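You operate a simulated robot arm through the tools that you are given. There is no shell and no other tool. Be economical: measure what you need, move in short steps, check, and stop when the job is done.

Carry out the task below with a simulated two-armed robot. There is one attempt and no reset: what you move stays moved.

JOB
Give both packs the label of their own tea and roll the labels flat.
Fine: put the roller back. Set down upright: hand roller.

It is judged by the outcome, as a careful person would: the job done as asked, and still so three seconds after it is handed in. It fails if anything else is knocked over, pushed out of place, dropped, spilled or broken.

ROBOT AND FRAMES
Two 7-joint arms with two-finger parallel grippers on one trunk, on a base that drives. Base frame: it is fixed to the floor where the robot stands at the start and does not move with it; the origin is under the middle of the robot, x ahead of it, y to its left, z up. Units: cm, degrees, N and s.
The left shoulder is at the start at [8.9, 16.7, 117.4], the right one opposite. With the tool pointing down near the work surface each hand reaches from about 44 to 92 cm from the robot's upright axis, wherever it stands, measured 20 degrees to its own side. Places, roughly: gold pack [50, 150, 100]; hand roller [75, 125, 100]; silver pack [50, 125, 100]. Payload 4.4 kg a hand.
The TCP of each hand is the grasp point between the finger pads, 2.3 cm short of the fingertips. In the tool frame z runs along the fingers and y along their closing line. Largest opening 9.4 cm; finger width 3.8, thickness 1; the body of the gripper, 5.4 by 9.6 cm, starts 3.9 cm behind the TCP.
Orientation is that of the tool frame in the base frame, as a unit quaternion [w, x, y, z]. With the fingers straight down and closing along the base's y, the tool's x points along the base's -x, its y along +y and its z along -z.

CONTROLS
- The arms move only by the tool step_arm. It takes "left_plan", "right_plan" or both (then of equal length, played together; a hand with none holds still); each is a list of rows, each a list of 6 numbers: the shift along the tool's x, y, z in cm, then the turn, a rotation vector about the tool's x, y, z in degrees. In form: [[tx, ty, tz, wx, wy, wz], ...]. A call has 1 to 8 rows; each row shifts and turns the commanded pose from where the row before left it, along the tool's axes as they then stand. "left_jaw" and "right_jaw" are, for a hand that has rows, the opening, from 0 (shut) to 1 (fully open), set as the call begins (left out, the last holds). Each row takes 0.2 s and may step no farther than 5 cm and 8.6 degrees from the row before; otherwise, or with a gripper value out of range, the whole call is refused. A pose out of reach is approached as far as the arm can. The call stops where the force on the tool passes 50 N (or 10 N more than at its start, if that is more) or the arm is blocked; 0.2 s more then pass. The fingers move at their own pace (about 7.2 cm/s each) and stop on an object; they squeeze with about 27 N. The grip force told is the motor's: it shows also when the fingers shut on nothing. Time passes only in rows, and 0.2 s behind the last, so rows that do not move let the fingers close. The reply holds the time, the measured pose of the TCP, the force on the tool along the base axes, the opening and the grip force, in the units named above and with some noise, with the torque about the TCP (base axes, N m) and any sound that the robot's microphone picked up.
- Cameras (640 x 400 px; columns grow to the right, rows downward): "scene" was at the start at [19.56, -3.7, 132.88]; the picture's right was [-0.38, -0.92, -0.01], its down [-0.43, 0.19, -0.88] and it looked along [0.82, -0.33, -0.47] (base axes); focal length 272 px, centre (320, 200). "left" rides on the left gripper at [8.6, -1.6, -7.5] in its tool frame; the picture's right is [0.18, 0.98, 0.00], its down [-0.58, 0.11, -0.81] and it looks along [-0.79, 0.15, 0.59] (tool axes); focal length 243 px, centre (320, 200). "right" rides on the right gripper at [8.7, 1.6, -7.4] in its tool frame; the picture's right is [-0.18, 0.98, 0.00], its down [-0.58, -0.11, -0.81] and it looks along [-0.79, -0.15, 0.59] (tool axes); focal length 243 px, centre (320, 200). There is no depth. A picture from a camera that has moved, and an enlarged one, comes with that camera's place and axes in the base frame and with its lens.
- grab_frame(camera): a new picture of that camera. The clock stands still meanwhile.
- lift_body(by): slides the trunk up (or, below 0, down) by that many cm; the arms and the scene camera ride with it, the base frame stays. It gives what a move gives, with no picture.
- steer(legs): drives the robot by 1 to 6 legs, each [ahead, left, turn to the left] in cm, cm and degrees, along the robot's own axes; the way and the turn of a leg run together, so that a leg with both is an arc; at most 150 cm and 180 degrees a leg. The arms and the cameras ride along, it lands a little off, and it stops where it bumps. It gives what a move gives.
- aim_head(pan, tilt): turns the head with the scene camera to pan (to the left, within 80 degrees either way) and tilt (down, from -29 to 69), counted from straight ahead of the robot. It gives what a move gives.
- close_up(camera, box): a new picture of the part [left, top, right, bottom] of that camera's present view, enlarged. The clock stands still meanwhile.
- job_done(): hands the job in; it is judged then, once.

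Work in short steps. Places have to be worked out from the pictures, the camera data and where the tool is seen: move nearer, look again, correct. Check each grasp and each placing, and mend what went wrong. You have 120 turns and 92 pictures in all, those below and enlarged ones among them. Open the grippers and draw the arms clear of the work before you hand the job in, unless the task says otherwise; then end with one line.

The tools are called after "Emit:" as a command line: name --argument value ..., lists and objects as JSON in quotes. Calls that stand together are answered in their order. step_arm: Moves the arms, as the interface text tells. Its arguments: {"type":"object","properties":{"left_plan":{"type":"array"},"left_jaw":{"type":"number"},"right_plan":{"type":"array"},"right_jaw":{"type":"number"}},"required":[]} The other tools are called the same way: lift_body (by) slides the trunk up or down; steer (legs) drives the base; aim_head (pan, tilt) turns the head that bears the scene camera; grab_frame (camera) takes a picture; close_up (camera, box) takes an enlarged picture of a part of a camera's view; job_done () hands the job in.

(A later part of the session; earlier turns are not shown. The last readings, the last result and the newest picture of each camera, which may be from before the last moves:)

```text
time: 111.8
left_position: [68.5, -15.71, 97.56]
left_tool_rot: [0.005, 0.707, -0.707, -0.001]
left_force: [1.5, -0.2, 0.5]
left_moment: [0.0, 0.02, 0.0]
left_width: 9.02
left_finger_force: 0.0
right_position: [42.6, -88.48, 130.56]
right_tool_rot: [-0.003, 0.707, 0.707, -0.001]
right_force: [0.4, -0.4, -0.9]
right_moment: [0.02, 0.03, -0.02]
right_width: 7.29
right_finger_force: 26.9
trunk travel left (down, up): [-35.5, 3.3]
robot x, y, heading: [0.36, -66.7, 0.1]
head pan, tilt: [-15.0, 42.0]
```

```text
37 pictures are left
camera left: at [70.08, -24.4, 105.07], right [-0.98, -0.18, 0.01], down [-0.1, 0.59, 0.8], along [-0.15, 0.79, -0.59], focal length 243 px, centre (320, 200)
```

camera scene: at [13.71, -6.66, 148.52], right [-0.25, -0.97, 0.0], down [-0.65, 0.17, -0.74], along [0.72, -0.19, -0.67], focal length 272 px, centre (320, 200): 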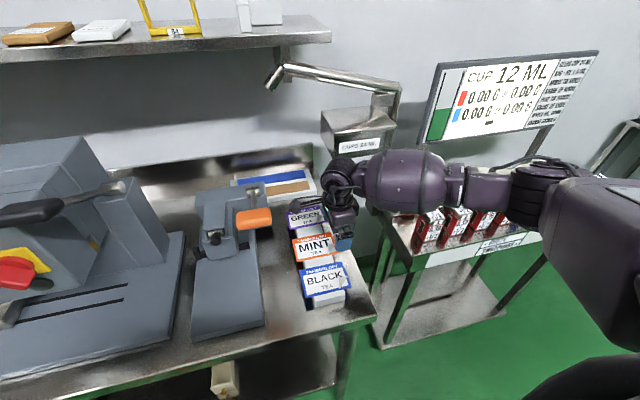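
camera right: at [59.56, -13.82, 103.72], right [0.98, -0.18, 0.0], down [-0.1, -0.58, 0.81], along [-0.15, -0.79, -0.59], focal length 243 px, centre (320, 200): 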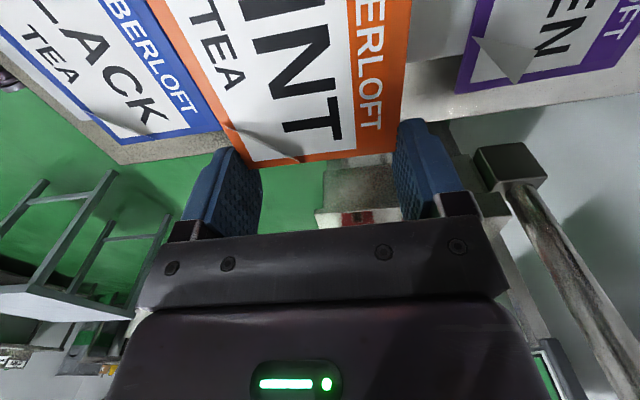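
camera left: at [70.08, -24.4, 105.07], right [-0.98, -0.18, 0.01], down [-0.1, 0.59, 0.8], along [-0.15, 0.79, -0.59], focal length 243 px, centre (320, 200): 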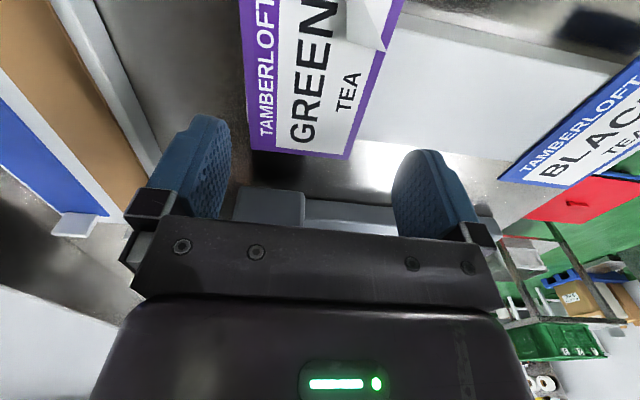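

GREEN is centred at x≈69.15. I centre the hand, level it, and descend to light bar contact.

Emit:
step_arm --left_plan '[[0, -0.6, 1.5, 0.5, 0, 0], [0, 0, 1.5, 0, 0, 0], [0, 0, 0.9, 0, 0, 0], [0, 0, 0.25, 0, 0, 0]]'

```text
time: 112.8
left_position: [68.8, -15.61, 93.49]
left_tool_rot: [0.002, 0.708, -0.707, 0.003]
left_force: [-0.4, 0.1, -0.2]
left_moment: [0.02, -0.02, 0.02]
left_width: 9.02
left_finger_force: 0.1
right_position: [42.4, -88.18, 130.59]
right_tool_rot: [-0.002, 0.707, 0.708, 0.0]
right_force: [-0.4, -0.3, -1.0]
right_moment: [-0.02, 0.04, -0.03]
right_width: 7.28
right_finger_force: 26.8
trunk travel left (down, up): [-35.5, 3.3]
robot x, y, heading: [0.36, -66.24, 0.4]
head pan, tilt: [-15.0, 42.0]
```

No contact yet; I lower 0.15 more and close onto the card's edges.

Emit:
step_arm --left_plan '[[0, 0, 0.15, 0, 0, 0]]'

Emit:
step_arm --left_plan '[[0, 0, 0, 0, 0, 0], [0, 0, 0, 0, 0, 0], [0, 0, 0, 0, 0, 0]]' --left_jaw 0.7

```text
time: 113.2
left_position: [68.87, -15.55, 93.37]
left_tool_rot: [0.001, 0.707, -0.707, 0.002]
left_force: [0.2, -0.4, 2.1]
left_moment: [0.01, 0.09, -0.03]
left_width: 8.98
left_finger_force: 0.0
right_position: [42.34, -88.41, 130.47]
right_tool_rot: [-0.001, 0.707, 0.708, 0.0]
right_force: [0.3, 0.1, -0.2]
right_moment: [-0.02, 0.01, 0.01]
right_width: 7.29
right_finger_force: 26.8
trunk travel left (down, up): [-35.5, 3.3]
robot x, y, heading: [0.6, -66.22, 0.1]
head pan, tilt: [-15.0, 42.0]
```

```text
time: 114.0
left_position: [68.84, -15.61, 93.37]
left_tool_rot: [0.002, 0.708, -0.706, 0.003]
left_force: [-1.6, 0.4, 3.1]
left_moment: [0.06, 0.19, 0.04]
left_width: 7.27
left_finger_force: 27.0
right_position: [42.39, -88.44, 130.56]
right_tool_rot: [-0.002, 0.706, 0.708, -0.001]
right_force: [0.7, -0.6, -1.4]
right_moment: [-0.01, 0.04, -0.01]
right_width: 7.3
right_finger_force: 26.6
trunk travel left (down, up): [-35.5, 3.3]
robot x, y, heading: [0.43, -66.34, -0.0]
head pan, tilt: [-15.0, 42.0]
```

Gripped at 7.27 cm / 27 N, now level. I try a slow lift.

Emit:
step_arm --left_plan '[[0, 0, -0.3, 0, 0, 0], [0, 0, -0.5, 0, 0, 0], [0, 0, -0.7, 0, 0, 0]]'

Emit:
close_up --camera "left" --box '[120, 0, 480, 240]'

```text
time: 114.8
left_position: [68.72, -15.68, 94.75]
left_tool_rot: [0.003, 0.708, -0.706, 0.002]
left_force: [0.3, -0.5, -0.8]
left_moment: [0.01, 0.02, -0.01]
left_width: 7.31
left_finger_force: 27.0
right_position: [42.43, -88.35, 130.49]
right_tool_rot: [-0.001, 0.706, 0.708, -0.001]
right_force: [0.7, -0.4, -0.4]
right_moment: [-0.01, 0.02, -0.04]
right_width: 7.3
right_finger_force: 27.7
trunk travel left (down, up): [-35.5, 3.3]
robot x, y, heading: [0.11, -66.03, -0.0]
head pan, tilt: [-15.0, 42.0]
```

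```text
1.67 times, centred on (300, 120) of left
camera zoom: at [70.42, -24.28, 102.13], right [-0.98, -0.19, 0.0], down [-0.11, 0.59, 0.8], along [-0.15, 0.79, -0.6], focal length 404 px, centre (353, 333)
```

zoom: 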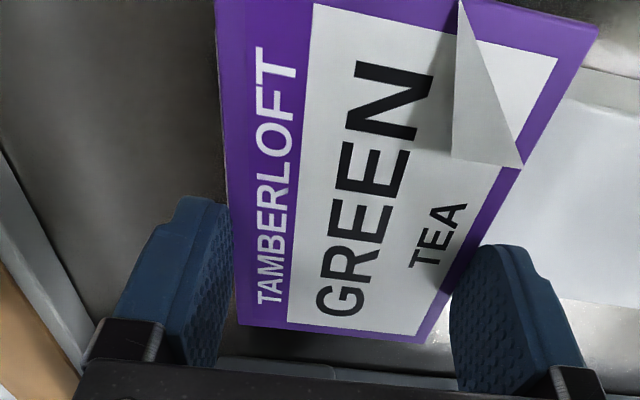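

GREEN is held. I retract it carefully: slightly up, straight back, then up.

Emit:
step_arm --left_plan '[[0, 0.5, -1, 0, 0, 0], [0, 2.5, -1, 0, 0, 0], [0, 3, 0, 0, 0, 0], [1, 3, 0, 0, 0, 0], [2, 3, 0, 0, 0, 0], [2, 3, -1, 0, 0, 0], [2, 2, -2, 0, 0, 0], [0, 1, -3, 0, 0, 0]]'

Emit:
step_arm --left_plan '[[0, 1, -3, 0, 0, 0], [0, 1, -3, 0, 0, 0], [0, 1, -3, 0, 0, 0], [0, 1, -3, 0, 0, 0], [0, 0.5, -3.5, 0, 0, 0], [0, 0, -3.5, 0, 0, 0], [0, 0, -3.5, 0, 0, 0], [0, 0, -3.5, 0, 0, 0]]'

Emit:
grab_frame --camera "left"

```text
time: 116.6
left_position: [50.7, -22.64, 102.74]
left_tool_rot: [0.002, 0.708, -0.706, 0.002]
left_force: [-0.3, 0.3, -0.4]
left_moment: [0.01, 0.01, 0.0]
left_width: 7.29
left_finger_force: 26.8
right_position: [42.32, -88.22, 130.64]
right_tool_rot: [-0.001, 0.707, 0.708, -0.002]
right_force: [-0.5, 0.1, 0.2]
right_moment: [-0.06, -0.02, -0.02]
right_width: 7.31
right_finger_force: 27.6
trunk travel left (down, up): [-35.5, 3.3]
robot x, y, heading: [-0.02, -66.21, 0.1]
head pan, tilt: [-15.0, 42.0]
```

```text
time: 118.4
left_position: [46.42, -22.52, 128.76]
left_tool_rot: [0.002, 0.707, -0.707, 0.002]
left_force: [-0.1, 0.4, 0.5]
left_moment: [-0.03, 0.02, 0.03]
left_width: 7.3
left_finger_force: 26.8
right_position: [42.43, -88.38, 130.52]
right_tool_rot: [-0.002, 0.706, 0.708, -0.002]
right_force: [-0.1, -0.5, -0.1]
right_moment: [0.01, 0.02, 0.01]
right_width: 7.32
right_finger_force: 27.5
trunk travel left (down, up): [-35.5, 3.3]
robot x, y, heading: [0.26, -66.1, 0.3]
head pan, tilt: [-15.0, 42.0]
```

```text
35 pictures are left
camera left: at [47.95, -31.13, 136.25], right [-0.98, -0.18, 0.0], down [-0.11, 0.59, 0.8], along [-0.15, 0.79, -0.6], focal length 243 px, centre (320, 200)
```

left: 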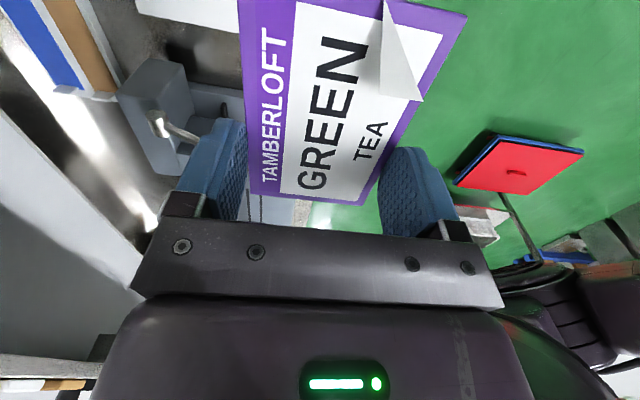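

Both labels are firmly held with text upright. I back off and drive left to the packs, with the head turned to the work.

Emit:
steer --legs '[[-12, 0, 0], [0, 110, 0], [0, 88, 0]]'

Emit:
aim_head --pan 0 --tilt 42

Emit:
grab_frame --camera "scene"

```text
time: 136.9
left_position: [36.14, 175.66, 128.73]
left_tool_rot: [-0.003, -0.704, 0.71, -0.002]
left_force: [-0.5, 0.7, -0.5]
left_moment: [-0.01, 0.01, 0.01]
left_width: 7.32
left_finger_force: 26.9
right_position: [31.43, 109.79, 130.58]
right_tool_rot: [-0.002, 0.71, 0.704, -0.001]
right_force: [0.3, -0.4, -0.1]
right_moment: [-0.02, 0.01, 0.01]
right_width: 7.31
right_finger_force: 26.8
trunk travel left (down, up): [-35.5, 3.3]
robot x, y, heading: [-10.14, 132.08, -0.4]
head pan, tilt: [-15.0, 42.0]
```

```text
time: 137.7
left_position: [36.08, 175.73, 128.85]
left_tool_rot: [-0.002, -0.703, 0.711, -0.002]
left_force: [0.7, 0.1, 0.1]
left_moment: [0.0, 0.03, 0.02]
left_width: 7.32
left_finger_force: 27.2
right_position: [31.47, 109.82, 130.56]
right_tool_rot: [-0.002, 0.71, 0.704, -0.001]
right_force: [0.8, -0.1, -0.3]
right_moment: [0.0, -0.05, 0.01]
right_width: 7.33
right_finger_force: 27.1
trunk travel left (down, up): [-35.5, 3.3]
robot x, y, heading: [-10.66, 132.65, -0.6]
head pan, tilt: [0.0, 42.0]
```

```text
34 pictures are left
camera scene: at [3.49, 132.38, 148.53], right [-0.01, -1.0, 0.0], down [-0.67, 0.01, -0.74], along [0.74, -0.01, -0.67], focal length 272 px, centre (320, 200)
```

scene: 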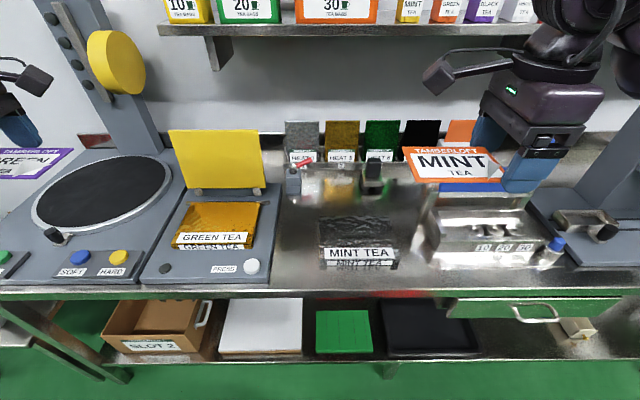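

Both packs are in view (silver centre ≈[53.5,121,~89]; gold ≈[57,161,~91]). I bring the right hand with MINT over the silver pack.

Emit:
step_arm --right_plan '[[0.7, 3, 3.5, 0, 0, 0.5], [0.7, 3, 3.5, 0, 0, 0], [0.7, 3, 3.5, 0, 0, 0], [0.7, 3, 3.5, 0, 0, 0], [0.7, 3, 3.5, 0, 0, 0], [0.7, 3, 3.5, 0, 0, 0], [0.7, 2.5, 3.5, 0, 0, 0], [0.8, 1.5, 3.5, 0, 0, 0]]'

Emit:
grab_frame --camera "scene"

```text
time: 139.5
left_position: [36.18, 175.72, 128.8]
left_tool_rot: [-0.003, -0.703, 0.711, -0.004]
left_force: [-0.8, 0.5, -0.5]
left_moment: [0.01, 0.01, 0.01]
left_width: 7.3
left_finger_force: 26.6
right_position: [53.67, 115.27, 102.43]
right_tool_rot: [-0.002, 0.713, 0.701, -0.001]
right_force: [-0.2, -0.2, -0.6]
right_moment: [0.01, 0.0, -0.02]
right_width: 7.28
right_finger_force: 26.9
trunk travel left (down, up): [-35.5, 3.3]
robot x, y, heading: [-10.24, 132.07, -0.6]
head pan, tilt: [0.0, 42.0]
```

```text
33 pictures are left
camera scene: at [3.55, 132.43, 148.52], right [-0.01, -1.0, 0.0], down [-0.67, 0.01, -0.74], along [0.74, -0.01, -0.67], focal length 272 px, centre (320, 200)
```

scene: 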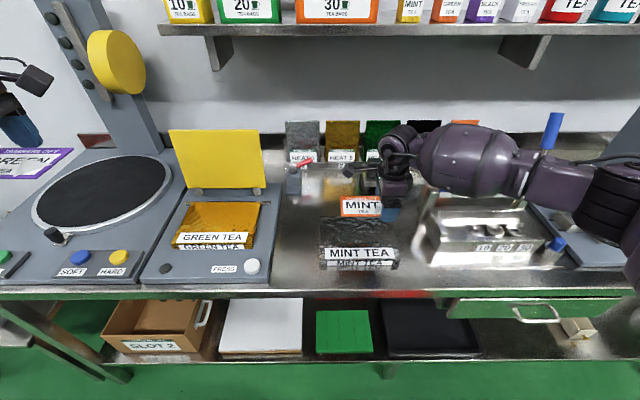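

The label projects onto the pack as predicted; I shift 0.8 cm left, fix 1° yaw, and lower to z≈95, then creep down to contact.

Emit:
step_arm --right_plan '[[0.4, 0, 2.5, 0, 0, -1], [0.4, 0, 2.5, 0, 0, 0], [0, 0, 1.5, 0, 0, 0], [0, 0, 0.7, 0, 0, 0], [0, 0, 0.4, 0, 0, 0]]'

Emit:
close_up --camera "scene" --box '[270, 150, 470, 290]'

```text
time: 140.7
left_position: [36.09, 175.74, 128.81]
left_tool_rot: [-0.003, -0.703, 0.711, -0.002]
left_force: [-0.1, 0.4, 0.4]
left_moment: [0.01, 0.0, 0.0]
left_width: 7.3
left_finger_force: 26.6
right_position: [53.47, 116.03, 94.79]
right_tool_rot: [-0.001, 0.707, 0.707, -0.001]
right_force: [-0.7, -0.3, 0.2]
right_moment: [0.0, -0.02, 0.01]
right_width: 7.3
right_finger_force: 26.8
trunk travel left (down, up): [-35.5, 3.3]
robot x, y, heading: [-10.53, 132.08, -0.4]
head pan, tilt: [0.0, 42.0]
```

```text
2.86 times, centred on (370, 220) of scene
camera zoom: at [3.49, 132.39, 148.53], right [-0.01, -1.0, 0.0], down [-0.67, 0.01, -0.74], along [0.74, -0.01, -0.67], focal length 779 px, centre (177, 143)
```

zoom: 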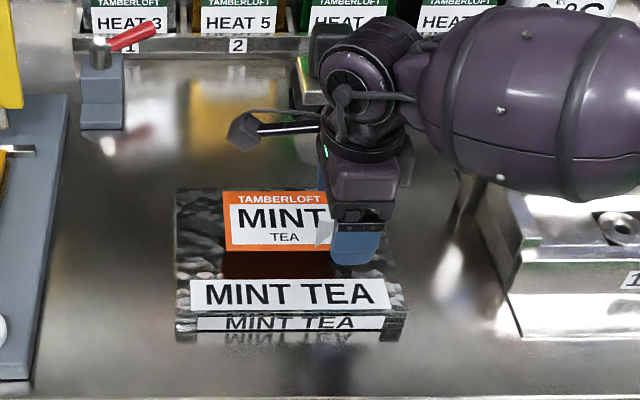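

Alignment is good. I creep down watching the force.

Emit:
step_arm --right_plan '[[0, 0, 0.5, 0, 0, 0], [0, 0, 0.5, 0, 0, 0], [0, 0, 0.4, 0, 0, 0]]'

Emit:
step_arm --right_plan '[[0, 0, 0.4, 0, 0, 0], [0, 0, 0.3, 0, 0, 0]]'

```text
time: 141.5
left_position: [36.06, 175.74, 128.74]
left_tool_rot: [-0.002, -0.703, 0.711, -0.002]
left_force: [0.0, -0.4, -1.2]
left_moment: [-0.02, 0.01, 0.0]
left_width: 7.29
left_finger_force: 26.6
right_position: [53.37, 116.0, 93.41]
right_tool_rot: [-0.002, 0.707, 0.707, 0.0]
right_force: [0.8, -0.6, -0.2]
right_moment: [-0.01, 0.02, 0.01]
right_width: 7.28
right_finger_force: 27.2
trunk travel left (down, up): [-35.5, 3.3]
robot x, y, heading: [-10.57, 132.23, -0.6]
head pan, tilt: [0.0, 42.0]
```

```text
time: 142.1
left_position: [36.11, 175.56, 128.59]
left_tool_rot: [-0.002, -0.704, 0.71, -0.003]
left_force: [-0.9, -0.1, 0.2]
left_moment: [-0.02, 0.0, -0.02]
left_width: 7.31
left_finger_force: 26.9
right_position: [53.29, 116.0, 92.77]
right_tool_rot: [-0.002, 0.707, 0.707, 0.0]
right_force: [0.4, -0.6, -1.0]
right_moment: [-0.03, 0.0, -0.02]
right_width: 7.3
right_finger_force: 27.0
trunk travel left (down, up): [-35.5, 3.3]
robot x, y, heading: [-10.03, 132.71, -0.7]
head pan, tilt: [0.0, 42.0]
```

Emit:
step_arm --right_plan '[[0, 0, 0.3, 0, 0, 0], [0, 0, 0.3, 0, 0, 0]]'

Emit:
step_arm --right_plan '[[0, 0, 0.3, 0, 0, 0], [0, 0, 0.3, 0, 0, 0]]'

Emit:
close_up --camera "scene" --box '[270, 150, 470, 290]'

```text
time: 142.7
left_position: [35.81, 175.72, 128.8]
left_tool_rot: [-0.001, -0.703, 0.711, -0.003]
left_force: [-0.1, 0.5, -0.4]
left_moment: [0.01, 0.01, -0.01]
left_width: 7.29
left_finger_force: 26.9
right_position: [53.4, 116.01, 92.66]
right_tool_rot: [0.0, 0.707, 0.707, 0.002]
right_force: [-3.0, -5.0, 37.1]
right_moment: [-0.3, 1.47, 0.09]
right_width: 7.3
right_finger_force: 26.8
trunk travel left (down, up): [-35.5, 3.3]
robot x, y, heading: [-9.91, 132.29, -0.5]
head pan, tilt: [0.0, 42.0]
```

```text
time: 143.0
left_position: [36.11, 175.72, 128.76]
left_tool_rot: [-0.001, -0.703, 0.711, -0.003]
left_force: [0.1, 1.0, 0.3]
left_moment: [-0.03, 0.03, -0.01]
left_width: 7.29
left_finger_force: 26.9
right_position: [53.68, 116.13, 92.59]
right_tool_rot: [0.0, 0.707, 0.707, 0.002]
right_force: [-7.5, -2.5, 22.6]
right_moment: [-0.31, 1.11, 0.02]
right_width: 7.31
right_finger_force: 26.6
trunk travel left (down, up): [-35.5, 3.3]
robot x, y, heading: [-10.21, 132.8, -0.4]
head pan, tilt: [0.0, 42.0]
stopped in row 1 (right hand): the force on the tool passed its limit at 53 N (the readings are from after the stop); the commanded pose is now the measured one
```

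```text
2.86 times, centred on (370, 220) of scene
camera zoom: at [3.39, 132.4, 148.52], right [-0.01, -1.0, 0.0], down [-0.67, 0.01, -0.74], along [0.74, -0.01, -0.67], focal length 779 px, centre (177, 143)
```

zoom: 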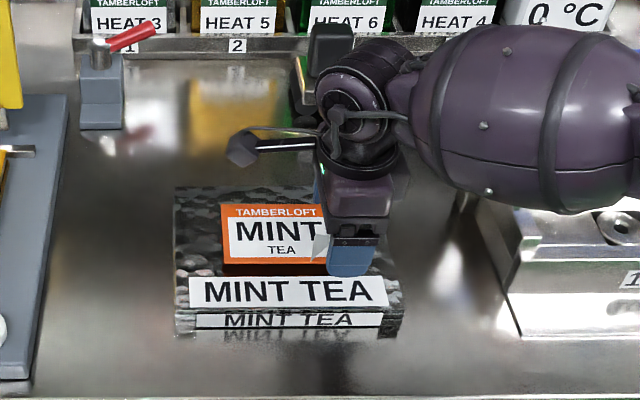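

Near fingertip touches the pack (top ≈90.3); the card hangs ~0.8 cm above. I ease up slightly and open so it drops flat.

Emit:
step_arm --right_plan '[[0, 0, -0.15, 0, 0, 0], [0, 0, 0, 0, 0, 0]]'

Emit:
step_arm --right_plan '[[0, 0, 0, 0, 0, 0], [0, 0, 0, 0, 0, 0]]' --right_jaw 0.95

Emit:
step_arm --right_plan '[[0, 0, -1.5, 0, 0, 0], [0, 0, -3, 0, 0, 0], [0, 0, -4.5, 0, 0, 0], [-3, -1, -3, 0, 0, 0], [-4, -2, -2, 0, 0, 0], [-4, -2, -2, 0, 0, 0]]'

Emit:
close_up --camera "scene" --box '[270, 150, 470, 290]'

```text
time: 143.6
left_position: [35.97, 175.55, 128.75]
left_tool_rot: [-0.001, -0.703, 0.711, -0.003]
left_force: [-0.4, 0.5, 0.5]
left_moment: [-0.01, 0.01, 0.0]
left_width: 7.32
left_finger_force: 26.2
right_position: [53.62, 116.07, 92.69]
right_tool_rot: [0.001, 0.708, 0.707, 0.003]
right_force: [3.7, 1.6, 17.7]
right_moment: [-0.19, 0.61, 0.04]
right_width: 7.29
right_finger_force: 27.1
trunk travel left (down, up): [-35.5, 3.3]
robot x, y, heading: [-10.33, 132.05, -0.4]
head pan, tilt: [0.0, 42.0]
```

```text
time: 144.2
left_position: [35.97, 175.73, 128.75]
left_tool_rot: [-0.002, -0.704, 0.711, -0.003]
left_force: [-0.3, -0.3, 0.6]
left_moment: [-0.01, 0.02, -0.04]
left_width: 7.34
left_finger_force: 26.7
right_position: [53.73, 115.93, 92.65]
right_tool_rot: [0.001, 0.707, 0.707, 0.002]
right_force: [6.8, 0.7, 20.3]
right_moment: [-0.14, 0.83, -0.01]
right_width: 8.65
right_finger_force: 0.0
trunk travel left (down, up): [-35.5, 3.3]
robot x, y, heading: [-10.15, 132.68, -0.7]
head pan, tilt: [0.0, 42.0]
```

```text
time: 145.6
left_position: [35.92, 175.55, 128.83]
left_tool_rot: [-0.001, -0.704, 0.71, -0.002]
left_force: [0.0, 0.3, 0.7]
left_moment: [0.06, -0.06, -0.02]
left_width: 7.3
left_finger_force: 27.3
right_position: [48.59, 104.58, 108.38]
right_tool_rot: [0.0, 0.707, 0.707, 0.002]
right_force: [0.5, -0.5, -1.0]
right_moment: [0.03, 0.01, -0.01]
right_width: 8.9
right_finger_force: 0.0
trunk travel left (down, up): [-35.5, 3.3]
robot x, y, heading: [-9.98, 132.17, -0.7]
head pan, tilt: [0.0, 42.0]
```

```text
2.86 times, centred on (370, 220) of scene
camera zoom: at [3.35, 132.25, 148.54], right [-0.01, -1.0, 0.0], down [-0.67, 0.01, -0.74], along [0.74, -0.01, -0.67], focal length 779 px, centre (177, 143)
```

zoom: 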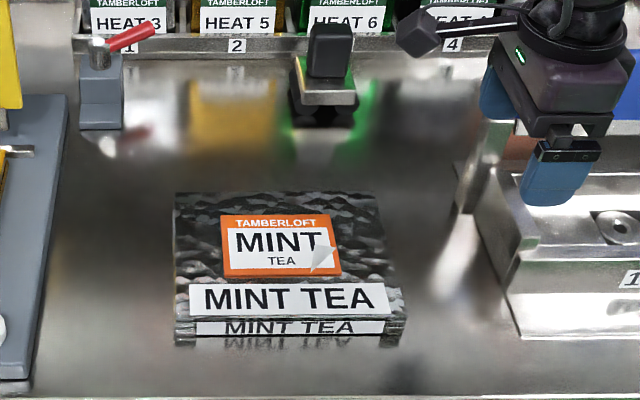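

MINT label lies nicely on the silver pack. Now the left hand brings GREEN over the gold pack.

Emit:
step_arm --left_plan '[[1.7, -2.5, 3.1, 0, 0, 0], [1.7, -2.5, 3.1, 0, 0, 0], [1.7, -2.5, 3.1, 0, 0, 0], [1.7, -2.5, 3.1, 0, 0, 0], [1.7, -2.5, 3.1, 0, 0, 0], [1.7, -2.5, 3.1, 0, 0, 0], [1.7, -2.5, 3, 0, 0, 0], [1.7, -2.5, 2, 0, 0, 0]]'

Emit:
grab_frame --camera "scene"

```text
time: 147.4
left_position: [56.25, 161.67, 105.25]
left_tool_rot: [-0.002, -0.704, 0.71, -0.002]
left_force: [0.4, -0.1, 0.3]
left_moment: [0.05, 0.0, 0.03]
left_width: 7.28
left_finger_force: 26.4
right_position: [48.8, 104.71, 108.33]
right_tool_rot: [-0.001, 0.707, 0.707, 0.002]
right_force: [-0.3, -0.3, 0.0]
right_moment: [0.02, 0.0, -0.04]
right_width: 8.96
right_finger_force: 0.1
trunk travel left (down, up): [-35.5, 3.3]
robot x, y, heading: [-9.86, 132.0, -0.7]
head pan, tilt: [0.0, 42.0]
```

```text
29 pictures are left
camera scene: at [3.57, 132.29, 148.52], right [-0.01, -1.0, 0.0], down [-0.67, 0.01, -0.74], along [0.74, -0.01, -0.67], focal length 272 px, centre (320, 200)
```

scene: 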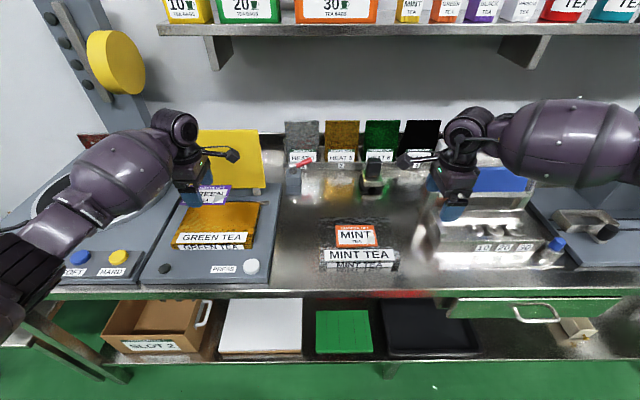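

Projection fits. I shift 1.2 cm forward (to clear the printed strip) and lower.

Emit:
step_arm --left_plan '[[0, -0.6, 2.5, 0, 0, 0], [0, -0.6, 2.5, 0, 0, 0], [0, 0, 1.5, 0, 0, 0], [0, 0, 0.7, 0, 0, 0]]'

Emit:
close_up --camera "scene" --box '[140, 140, 320, 290]'

```text
time: 148.4
left_position: [57.15, 161.57, 98.11]
left_tool_rot: [-0.001, -0.703, 0.712, -0.003]
left_force: [-0.3, -0.4, 0.2]
left_moment: [0.01, 0.02, -0.01]
left_width: 7.29
left_finger_force: 26.8
right_position: [48.65, 104.73, 108.29]
right_tool_rot: [0.0, 0.707, 0.708, 0.001]
right_force: [0.4, -0.3, 0.8]
right_moment: [-0.03, -0.01, -0.01]
right_width: 8.93
right_finger_force: 0.0
trunk travel left (down, up): [-35.5, 3.3]
robot x, y, heading: [-10.34, 132.42, -0.3]
head pan, tilt: [0.0, 42.0]
```

```text
2.67 times, centred on (230, 215) of scene
camera zoom: at [3.48, 132.38, 148.53], right [-0.01, -1.0, 0.0], down [-0.67, 0.01, -0.74], along [0.74, -0.01, -0.67], focal length 727 px, centre (560, 160)
```

zoom: 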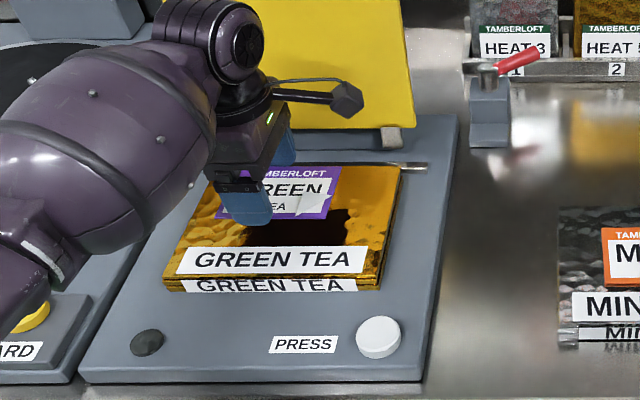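

Good alignment. Creeping down to contact.

Emit:
step_arm --left_plan '[[0, 0, 0.5, 0, 0, 0], [0, 0, 0.5, 0, 0, 0], [0, 0, 0.5, 0, 0, 0], [0, 0, 0.4, 0, 0, 0]]'

Emit:
step_arm --left_plan '[[0, 0, 0.3, 0, 0, 0], [0, 0, 0.3, 0, 0, 0]]'

Emit:
step_arm --left_plan '[[0, 0, 0.3, 0, 0, 0]]'

```text
time: 149.4
left_position: [57.14, 161.66, 96.22]
left_tool_rot: [-0.002, -0.704, 0.711, -0.003]
left_force: [0.7, 0.5, 0.2]
left_moment: [0.02, 0.03, 0.0]
left_width: 7.28
left_finger_force: 27.1
right_position: [48.72, 104.8, 108.43]
right_tool_rot: [0.001, 0.707, 0.707, 0.002]
right_force: [0.1, -0.5, -0.2]
right_moment: [-0.01, 0.0, 0.0]
right_width: 8.93
right_finger_force: 0.1
trunk travel left (down, up): [-35.5, 3.3]
robot x, y, heading: [-10.43, 132.2, -0.8]
head pan, tilt: [0.0, 42.0]
```

```text
time: 150.0
left_position: [57.24, 161.75, 95.55]
left_tool_rot: [-0.003, -0.703, 0.711, -0.003]
left_force: [-0.4, 0.4, 0.4]
left_moment: [-0.01, 0.02, 0.01]
left_width: 7.3
left_finger_force: 27.0
right_position: [48.77, 104.75, 108.4]
right_tool_rot: [0.001, 0.708, 0.707, 0.001]
right_force: [0.3, 0.0, 0.2]
right_moment: [0.01, -0.01, 0.0]
right_width: 8.95
right_finger_force: 0.0
trunk travel left (down, up): [-35.5, 3.3]
robot x, y, heading: [-10.17, 132.51, -0.6]
head pan, tilt: [0.0, 42.0]
```

```text
time: 150.4
left_position: [57.08, 161.63, 95.15]
left_tool_rot: [-0.002, -0.703, 0.711, -0.003]
left_force: [-0.3, -0.3, -0.4]
left_moment: [0.02, -0.03, -0.01]
left_width: 7.29
left_finger_force: 26.9
right_position: [48.65, 104.65, 108.42]
right_tool_rot: [0.001, 0.708, 0.707, 0.0]
right_force: [-0.5, -0.8, -0.2]
right_moment: [0.0, -0.03, 0.0]
right_width: 8.92
right_finger_force: 0.1
trunk travel left (down, up): [-35.5, 3.3]
robot x, y, heading: [-10.22, 132.31, -0.5]
head pan, tilt: [0.0, 42.0]
```

Still free at tips ≈92.85; continuing down in small steps.

Emit:
step_arm --left_plan '[[0, 0, 0.3, 0, 0, 0], [0, 0, 0.2, 0, 0, 0]]'

Emit:
step_arm --left_plan '[[0, 0, 0.2, 0, 0, 0], [0, 0, 0.2, 0, 0, 0]]'

Emit:
close_up --camera "scene" --box '[140, 140, 320, 290]'

```text
time: 151.0
left_position: [57.25, 161.7, 95.31]
left_tool_rot: [0.0, -0.703, 0.711, -0.005]
left_force: [-2.4, 7.4, 32.9]
left_moment: [0.48, 1.48, -0.03]
left_width: 7.3
left_finger_force: 26.6
right_position: [48.43, 104.72, 108.52]
right_tool_rot: [0.0, 0.708, 0.706, 0.003]
right_force: [0.9, -0.1, -0.8]
right_moment: [0.01, -0.01, -0.02]
right_width: 8.91
right_finger_force: 0.2
trunk travel left (down, up): [-35.5, 3.3]
robot x, y, heading: [-10.34, 132.25, -0.4]
head pan, tilt: [0.0, 42.0]
```

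```text
time: 151.5
left_position: [57.5, 161.64, 95.22]
left_tool_rot: [0.002, -0.704, 0.711, -0.005]
left_force: [-5.4, 0.1, 19.8]
left_moment: [0.35, 0.94, 0.02]
left_width: 7.3
left_finger_force: 27.0
right_position: [48.62, 104.78, 108.28]
right_tool_rot: [-0.001, 0.707, 0.707, 0.003]
right_force: [0.2, 0.2, -0.7]
right_moment: [0.0, 0.03, 0.03]
right_width: 8.92
right_finger_force: 0.1
trunk travel left (down, up): [-35.5, 3.3]
robot x, y, heading: [-10.18, 132.28, -0.2]
head pan, tilt: [0.0, 42.0]
stopped in row 2 (left hand): the force on the tool passed its limit at 52 N (the readings are from after the stop); the commanded pose is now the measured one
```

```text
2.67 times, centred on (230, 215) of scene
camera zoom: at [3.42, 132.33, 148.51], right [-0.01, -1.0, 0.0], down [-0.67, 0.01, -0.74], along [0.74, -0.01, -0.67], focal length 727 px, centre (560, 160)
```

zoom: 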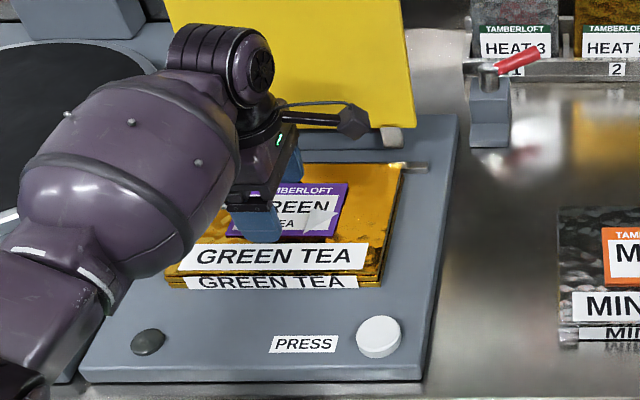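

On the pack surface (top ≈92.9). Ease, open, and lift away straight up.

Emit:
step_arm --left_plan '[[0, 0, -0.15, 0, 0, 0], [0, 0, 0, 0, 0, 0]]'

Emit:
step_arm --left_plan '[[0, 0, 0, 0, 0, 0], [0, 0, 0, 0, 0, 0]]' --left_jaw 0.95

Emit:
step_arm --left_plan '[[0, 0, -1.5, 0, 0, 0], [0, 0, -3, 0, 0, 0], [0, 0, -4.5, 0, 0, 0], [0, 1, -4.5, 0, 0, 0], [-2, 3, -3, 0, 0, 0], [-2.5, 3.5, -2, 0, 0, 0], [-2.5, 3.5, -2, 0, 0, 0], [-2.5, 3.5, 0, 0, 0, 0]]'

Emit:
grab_frame --camera "scene"

```text
time: 152.1
left_position: [57.39, 161.7, 95.22]
left_tool_rot: [0.002, -0.703, 0.711, -0.006]
left_force: [6.8, -0.1, 15.1]
left_moment: [0.32, 0.44, -0.1]
left_width: 7.25
left_finger_force: 27.3
right_position: [48.7, 104.72, 108.31]
right_tool_rot: [-0.001, 0.707, 0.708, 0.001]
right_force: [0.7, -0.9, -0.3]
right_moment: [0.01, 0.03, -0.03]
right_width: 8.94
right_finger_force: 0.0
trunk travel left (down, up): [-35.5, 3.3]
robot x, y, heading: [-10.08, 132.49, -0.6]
head pan, tilt: [0.0, 42.0]
```

```text
time: 152.7
left_position: [57.42, 161.65, 95.17]
left_tool_rot: [0.001, -0.703, 0.711, -0.005]
left_force: [5.2, 0.2, 19.1]
left_moment: [0.3, 0.76, -0.12]
left_width: 8.69
left_finger_force: 0.1
right_position: [48.67, 104.73, 108.4]
right_tool_rot: [0.0, 0.707, 0.707, 0.002]
right_force: [0.3, -0.3, -0.2]
right_moment: [0.03, 0.0, 0.04]
right_width: 8.94
right_finger_force: 0.2
trunk travel left (down, up): [-35.5, 3.3]
robot x, y, heading: [-10.17, 132.2, -0.7]
head pan, tilt: [0.0, 42.0]
```

```text
time: 154.5
left_position: [42.7, 171.57, 115.48]
left_tool_rot: [0.001, -0.704, 0.711, -0.005]
left_force: [-0.4, 0.2, 0.6]
left_moment: [-0.01, -0.03, 0.02]
left_width: 8.95
left_finger_force: 0.1
right_position: [48.62, 104.79, 108.5]
right_tool_rot: [0.0, 0.707, 0.707, 0.001]
right_force: [0.6, -0.2, 0.5]
right_moment: [0.0, -0.01, 0.05]
right_width: 8.92
right_finger_force: 0.0
trunk travel left (down, up): [-35.5, 3.3]
robot x, y, heading: [-10.33, 132.02, -0.7]
head pan, tilt: [0.0, 42.0]
```

```text
26 pictures are left
camera scene: at [3.36, 132.46, 148.54], right [-0.01, -1.0, 0.0], down [-0.67, 0.01, -0.74], along [0.74, -0.01, -0.67], focal length 272 px, centre (320, 200)
```

scene: 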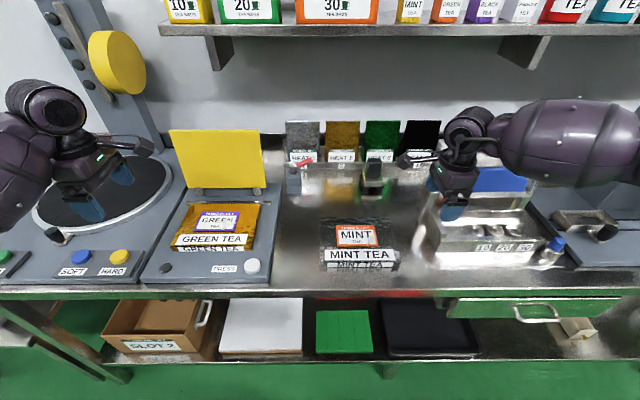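

Both labels are on. Now I examine the roller.

Emit:
close_up --camera "scene" --box '[335, 145, 415, 215]'

Emit:
grab_frame --camera "right"

```text
5.71 times, centred on (375, 180) of scene
camera zoom: at [3.36, 132.46, 148.54], right [-0.01, -1.0, 0.0], down [-0.67, 0.01, -0.74], along [0.74, -0.01, -0.67], focal length 1557 px, centre (6, 314)
```

zoom: 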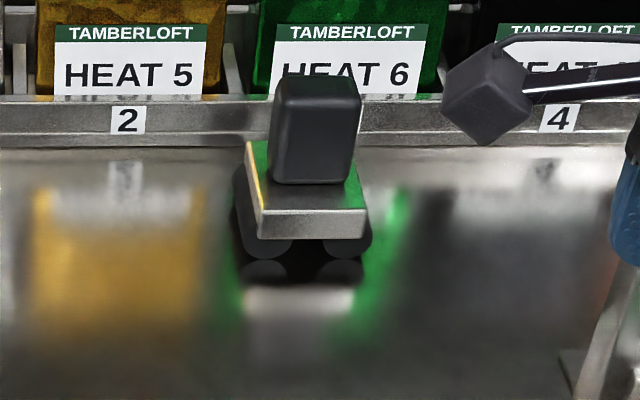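

```text
24 pictures are left
camera right: at [50.22, 113.5, 115.74], right [0.98, -0.18, 0.0], down [-0.11, -0.58, 0.8], along [-0.15, -0.79, -0.59], focal length 243 px, centre (320, 200)
```

right: 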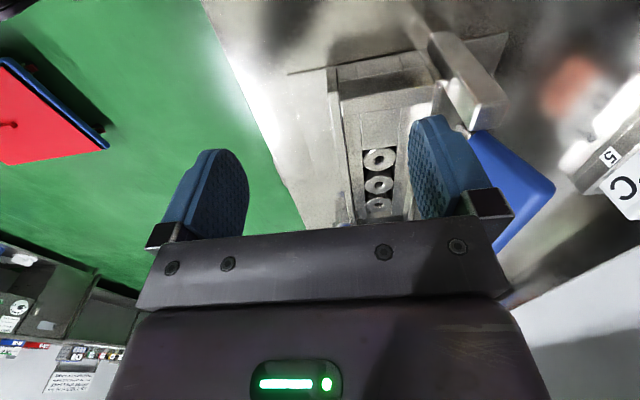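

The roller is a plate (~6×6 cm) on two rollers (axes along x, so it rolls along y) with a thin upright handle at ≈[78,113.8], top z≈99. I drive forward 12 cm (hands raised first) and approach it with the right hand.

Emit:
step_arm --right_plan '[[2, 0, -4, 0, 0, 0], [3, 0, -3, 0, 0, 0], [3, 0, -2, 0, 0, 0]]' --right_jaw 0.6 --left_plan '[[0, 0, -4, 0, 0, 0], [0, 2, -4, 0, 0, 0], [0, 2, -2, 0, 0, 0]]'

Emit:
steer --legs '[[12, 0, 0.5]]'

Emit:
step_arm --right_plan '[[0.5, 3.5, 1, 0, 0, 0], [0, 3.5, 1, 0, 0, 0], [0, 3.5, 2, 0, 0, 0], [0, 3, 2, 0, 0, 0]]'

Emit:
grab_frame --camera "scene"

Emit:
grab_frame --camera "right"

```text
time: 155.3
left_position: [38.59, 171.58, 125.25]
left_tool_rot: [0.001, -0.704, 0.711, -0.005]
left_force: [-1.0, 0.4, -0.2]
left_moment: [0.01, 0.02, 0.03]
left_width: 8.97
left_finger_force: 0.0
right_position: [48.69, 112.85, 117.27]
right_tool_rot: [0.0, 0.707, 0.707, 0.002]
right_force: [-0.4, 0.0, 0.2]
right_moment: [0.0, 0.0, 0.0]
right_width: 5.63
right_finger_force: 0.0
trunk travel left (down, up): [-35.5, 3.3]
robot x, y, heading: [-10.25, 132.52, -0.5]
head pan, tilt: [0.0, 42.0]
```

```text
time: 156.6
left_position: [50.81, 171.76, 125.21]
left_tool_rot: [0.001, -0.706, 0.708, -0.004]
left_force: [0.1, 0.4, -0.4]
left_moment: [-0.03, 0.06, 0.0]
left_width: 8.93
left_finger_force: 0.1
right_position: [61.08, 112.98, 117.21]
right_tool_rot: [-0.001, 0.704, 0.71, 0.0]
right_force: [0.3, 0.3, -0.3]
right_moment: [0.0, 0.05, -0.03]
right_width: 5.66
right_finger_force: 0.0
trunk travel left (down, up): [-35.5, 3.3]
robot x, y, heading: [1.7, 132.22, -0.1]
head pan, tilt: [0.0, 42.0]
```

```text
time: 157.6
left_position: [50.52, 172.07, 125.35]
left_tool_rot: [0.0, -0.706, 0.708, -0.004]
left_force: [0.4, -0.1, 0.6]
left_moment: [-0.01, -0.02, 0.0]
left_width: 8.92
left_finger_force: 0.1
right_position: [74.59, 113.61, 111.16]
right_tool_rot: [-0.001, 0.705, 0.71, 0.001]
right_force: [0.3, -0.1, -0.2]
right_moment: [0.02, -0.02, -0.03]
right_width: 5.67
right_finger_force: 0.1
trunk travel left (down, up): [-35.5, 3.3]
robot x, y, heading: [2.24, 132.17, -0.2]
head pan, tilt: [0.0, 42.0]
```

```text
23 pictures are left
camera scene: at [15.77, 132.52, 148.51], right [0.0, -1.0, 0.0], down [-0.67, 0.0, -0.74], along [0.74, 0.0, -0.67], focal length 272 px, centre (320, 200)
```

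scene: 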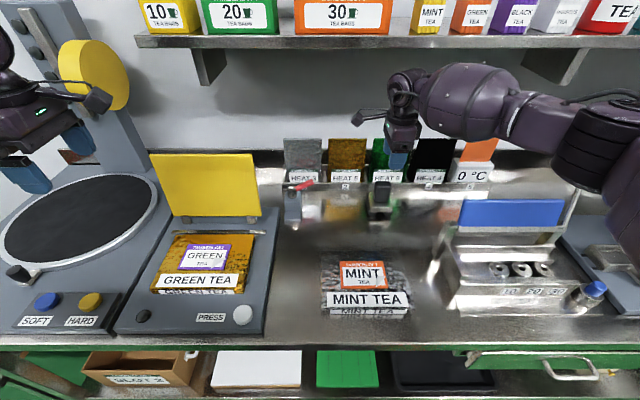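

```text
22 pictures are left
camera right: at [76.16, 122.3, 118.38], right [0.98, -0.18, 0.0], down [-0.11, -0.58, 0.81], along [-0.14, -0.79, -0.59], focal length 243 px, centre (320, 200)
```

right: 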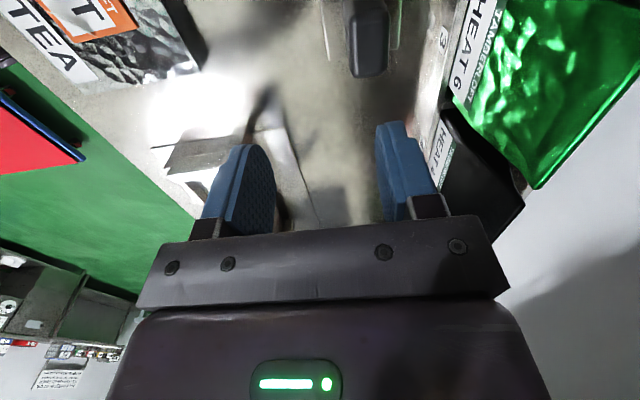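

Handle top is at ≈[78.4,113.7,99.3], about 3 cm thick. I centre above it and descend partway, then check.

Emit:
step_arm --right_plan '[[0.1, 2, 2.5, 0, 0, 0], [0, 1.8, 3, 0, 0, -0.5], [0, 0, 2.5, 0, 0, 0]]'

Emit:
grab_frame --camera "right"

```text
time: 158.3
left_position: [50.66, 171.83, 125.37]
left_tool_rot: [0.001, -0.706, 0.708, -0.004]
left_force: [0.3, 0.2, -0.5]
left_moment: [0.01, -0.02, 0.0]
left_width: 8.93
left_finger_force: 0.0
right_position: [78.26, 113.75, 103.04]
right_tool_rot: [0.0, 0.702, 0.713, 0.002]
right_force: [-0.7, 0.2, 0.3]
right_moment: [-0.03, -0.02, -0.03]
right_width: 5.64
right_finger_force: 0.0
trunk travel left (down, up): [-35.5, 3.3]
robot x, y, heading: [1.98, 132.14, 0.1]
head pan, tilt: [0.0, 42.0]
```

```text
21 pictures are left
camera right: at [79.73, 122.39, 110.35], right [0.99, -0.17, 0.0], down [-0.1, -0.59, 0.8], along [-0.14, -0.79, -0.59], focal length 243 px, centre (320, 200)
```

right: 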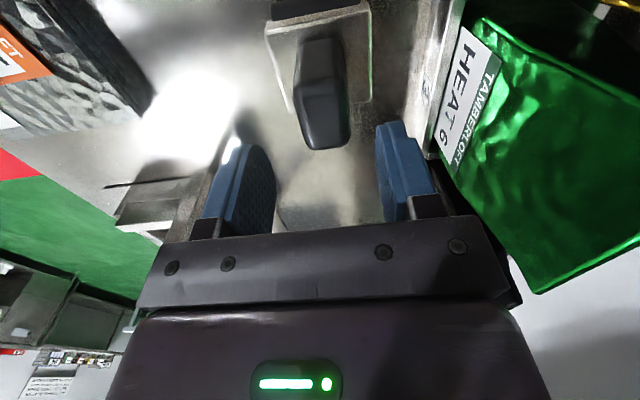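

Handle centre ≈[78.6,114.6], 2.6 cm thick. I adjust and descend around it, then close.

Emit:
step_arm --right_plan '[[0.8, 0.3, 1.5, 0, 0, 0.9], [0, 0, 2, 0, 0, 0], [0, 0, 2, 0, 0, 0], [0, 0, 1.2, 0, 0, 0]]'

Emit:
step_arm --right_plan '[[0, 0, 0, 0, 0, 0], [0, 0, 0, 0, 0, 0], [0, 0, 0, 0, 0, 0]]' --right_jaw 0.1

Emit:
close_up --camera "right" --box '[160, 0, 480, 240]'

```text
time: 159.3
left_position: [50.57, 171.85, 125.2]
left_tool_rot: [0.001, -0.706, 0.708, -0.004]
left_force: [-0.2, 0.7, -0.5]
left_moment: [0.0, 0.0, -0.02]
left_width: 8.95
left_finger_force: 0.1
right_position: [76.92, 114.53, 96.56]
right_tool_rot: [-0.001, 0.707, 0.707, 0.001]
right_force: [2.0, -0.7, 1.0]
right_moment: [-0.04, -0.07, 0.01]
right_width: 5.75
right_finger_force: 1.0
right hand out of reach, approached as far as the arm can: row 2, 3, 4
trunk travel left (down, up): [-35.5, 3.3]
robot x, y, heading: [1.91, 132.27, -0.0]
head pan, tilt: [0.0, 42.0]
```

```text
time: 160.2
left_position: [50.64, 171.77, 125.3]
left_tool_rot: [0.0, -0.706, 0.708, -0.004]
left_force: [-0.3, 0.2, 0.4]
left_moment: [0.03, -0.01, 0.01]
left_width: 8.93
left_finger_force: 0.1
right_position: [76.88, 114.41, 96.69]
right_tool_rot: [-0.001, 0.707, 0.708, 0.001]
right_force: [-0.2, -0.3, -3.3]
right_moment: [-0.03, -0.01, 0.0]
right_width: 3.21
right_finger_force: 27.1
trunk travel left (down, up): [-35.5, 3.3]
robot x, y, heading: [1.84, 132.44, -0.1]
head pan, tilt: [0.0, 42.0]
```

```text
1.67 times, centred on (320, 120) of right
camera zoom: at [78.52, 123.12, 103.94], right [0.98, -0.18, 0.0], down [-0.11, -0.58, 0.8], along [-0.15, -0.79, -0.59], focal length 404 px, centre (320, 333)
```

zoom: 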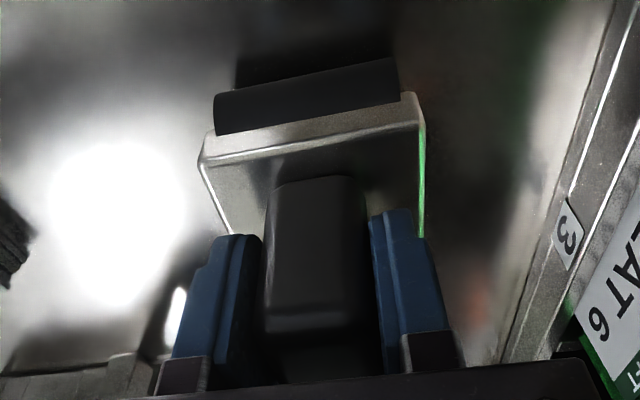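

Gripped the handle (3.2 cm, 27 N). I lift the roller straight up.

Emit:
step_arm --right_plan '[[0, 0, -1, 0, 0, 0], [0, 0, -2.5, 0, 0, 0], [0, 0, -3, 0, 0, 0], [0, -1, -2.5, 0, 0, 0]]'

Emit:
close_up --camera "right" --box '[160, 0, 480, 240]'

```text
time: 161.2
left_position: [50.64, 171.75, 125.31]
left_tool_rot: [0.002, -0.706, 0.708, -0.005]
left_force: [-0.5, -0.9, -0.3]
left_moment: [-0.01, 0.01, 0.0]
left_width: 8.95
left_finger_force: 0.1
right_position: [76.04, 114.23, 105.75]
right_tool_rot: [-0.001, 0.707, 0.707, 0.001]
right_force: [-0.5, 0.0, -4.4]
right_moment: [0.03, 0.01, -0.01]
right_width: 3.17
right_finger_force: 27.2
trunk travel left (down, up): [-35.5, 3.3]
robot x, y, heading: [1.98, 132.4, 0.1]
head pan, tilt: [0.0, 42.0]
```

```text
1.67 times, centred on (320, 120) of right
camera zoom: at [77.48, 122.94, 113.07], right [0.98, -0.18, 0.0], down [-0.11, -0.58, 0.8], along [-0.15, -0.79, -0.59], focal length 404 px, centre (320, 333)
```

zoom: 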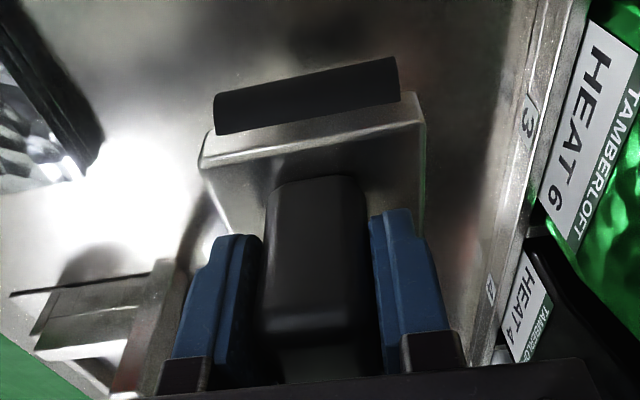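

Roller held firmly. I carry it over the MINT label's left end.

Emit:
step_arm --right_plan '[[1.8, -3.6, 0, 0, 0, 0], [1.8, -3.6, 0, 0, 0, 0], [1.8, -3.6, 0, 0, 0, 0], [1.8, -3.6, 0, 0, 0, 0], [1.8, -3.6, 0, 0, 0, 0], [1.8, -3.6, 1, 0, 0, 0]]'

Emit:
grab_frame --camera "scene"

```text
time: 162.6
left_position: [50.58, 171.79, 125.4]
left_tool_rot: [0.0, -0.706, 0.708, -0.004]
left_force: [0.1, 0.3, -0.4]
left_moment: [0.01, 0.03, -0.01]
left_width: 8.93
left_finger_force: 0.1
right_position: [54.18, 125.22, 104.7]
right_tool_rot: [0.0, 0.708, 0.707, 0.001]
right_force: [-0.9, -0.2, -3.6]
right_moment: [0.01, 0.0, 0.03]
right_width: 3.2
right_finger_force: 27.4
trunk travel left (down, up): [-35.5, 3.3]
robot x, y, heading: [1.98, 132.41, -0.1]
head pan, tilt: [0.0, 42.0]
```

```text
18 pictures are left
camera scene: at [15.66, 132.46, 148.53], right [0.0, -1.0, 0.0], down [-0.67, 0.0, -0.74], along [0.74, 0.0, -0.67], focal length 272 px, centre (320, 200)
```

scene: 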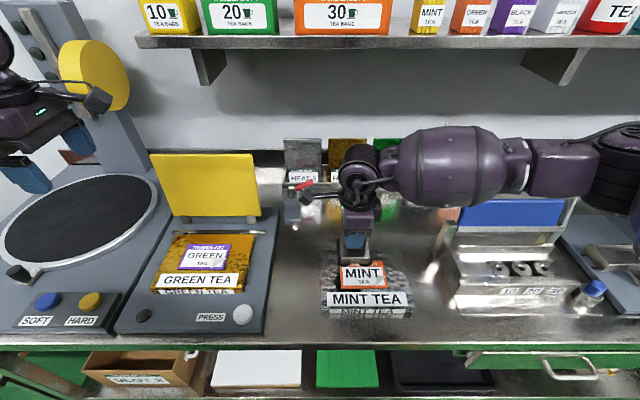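

Label MINT centre ≈[52.3,121.8]. I lower the roller at its left end, creeping to contact.

Emit:
step_arm --right_plan '[[1, -0.6, 2, 0, 0, 0], [0, 0, 1.5, 0, 0, 0], [0, 0, 0.5, 0, 0, 0]]'

Emit:
step_arm --right_plan '[[0, 0, 0.3, 0, 0, 0], [0, 0, 0.3, 0, 0, 0]]'

Emit:
step_arm --right_plan '[[0, 0, 0.25, 0, 0, 0], [0, 0, 0.2, 0, 0, 0]]'

```text
time: 163.3
left_position: [50.55, 171.79, 125.29]
left_tool_rot: [0.001, -0.706, 0.708, -0.004]
left_force: [-0.6, 0.1, -0.6]
left_moment: [-0.02, 0.0, -0.03]
left_width: 8.93
left_finger_force: 0.1
right_position: [53.75, 126.15, 100.64]
right_tool_rot: [0.001, 0.707, 0.707, 0.001]
right_force: [-0.4, 0.3, -4.0]
right_moment: [0.0, 0.0, -0.02]
right_width: 3.22
right_finger_force: 27.2
trunk travel left (down, up): [-35.5, 3.3]
robot x, y, heading: [2.2, 132.21, -0.4]
head pan, tilt: [0.0, 42.0]
```

```text
time: 163.9
left_position: [50.71, 171.8, 125.25]
left_tool_rot: [0.001, -0.706, 0.708, -0.004]
left_force: [-0.1, 0.9, 0.7]
left_moment: [0.02, -0.01, -0.01]
left_width: 8.96
left_finger_force: 0.0
right_position: [53.83, 126.25, 100.08]
right_tool_rot: [0.0, 0.707, 0.707, 0.002]
right_force: [0.8, -0.9, -2.9]
right_moment: [0.01, 0.01, 0.01]
right_width: 3.17
right_finger_force: 27.1
trunk travel left (down, up): [-35.5, 3.3]
robot x, y, heading: [2.06, 132.25, 0.1]
head pan, tilt: [0.0, 42.0]
```

```text
time: 164.6
left_position: [50.59, 171.75, 125.33]
left_tool_rot: [0.001, -0.706, 0.709, -0.004]
left_force: [0.0, 0.0, 1.0]
left_moment: [0.0, -0.01, 0.0]
left_width: 8.93
left_finger_force: 0.0
right_position: [53.73, 126.17, 99.5]
right_tool_rot: [-0.002, 0.707, 0.707, 0.001]
right_force: [-0.4, 0.1, -3.1]
right_moment: [-0.02, 0.01, 0.0]
right_width: 3.21
right_finger_force: 26.5
trunk travel left (down, up): [-35.5, 3.3]
robot x, y, heading: [2.03, 132.4, -0.1]
head pan, tilt: [0.0, 42.0]
```

Not yet in contact at 99.5; continuing in 0.2 cm steps.

Emit:
step_arm --right_plan '[[0, 0, 0.2, 0, 0, 0], [0, 0, 0.2, 0, 0, 0]]'

Emit:
step_arm --right_plan '[[0, 0, 0.2, 0, 0, 0]]'

Emit:
step_arm --right_plan '[[0, 0, 0.2, 0, 0, 0]]'

```text
time: 165.2
left_position: [50.63, 171.82, 125.16]
left_tool_rot: [0.0, -0.706, 0.708, -0.005]
left_force: [0.7, 0.7, 0.6]
left_moment: [0.03, 0.01, 0.0]
left_width: 8.92
left_finger_force: 0.0
right_position: [53.71, 126.16, 99.11]
right_tool_rot: [0.001, 0.707, 0.707, 0.002]
right_force: [-0.4, 0.2, -3.6]
right_moment: [0.01, -0.01, 0.03]
right_width: 3.18
right_finger_force: 27.3
trunk travel left (down, up): [-35.5, 3.3]
robot x, y, heading: [1.89, 132.52, 0.1]
head pan, tilt: [0.0, 42.0]
```

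```text
time: 165.6
left_position: [50.61, 171.74, 125.3]
left_tool_rot: [0.001, -0.706, 0.708, -0.005]
left_force: [0.1, -0.1, -0.3]
left_moment: [-0.02, 0.01, -0.01]
left_width: 8.9
left_finger_force: 0.0
right_position: [53.68, 126.28, 99.18]
right_tool_rot: [-0.001, 0.707, 0.707, 0.001]
right_force: [0.2, -0.3, 2.0]
right_moment: [-0.16, 0.07, 0.0]
right_width: 3.18
right_finger_force: 27.0
trunk travel left (down, up): [-35.5, 3.3]
robot x, y, heading: [1.9, 132.08, -0.2]
head pan, tilt: [0.0, 42.0]
```

```text
time: 165.9
left_position: [50.42, 171.93, 125.4]
left_tool_rot: [0.001, -0.706, 0.708, -0.004]
left_force: [-0.3, 0.0, -1.0]
left_moment: [0.02, 0.05, -0.01]
left_width: 8.91
left_finger_force: 0.2
right_position: [53.69, 126.21, 98.94]
right_tool_rot: [0.001, 0.707, 0.707, 0.004]
right_force: [1.7, 0.4, 16.9]
right_moment: [-0.59, 0.2, 0.06]
right_width: 3.18
right_finger_force: 27.0
trunk travel left (down, up): [-35.5, 3.3]
robot x, y, heading: [1.76, 131.8, -0.2]
head pan, tilt: [0.0, 42.0]
```

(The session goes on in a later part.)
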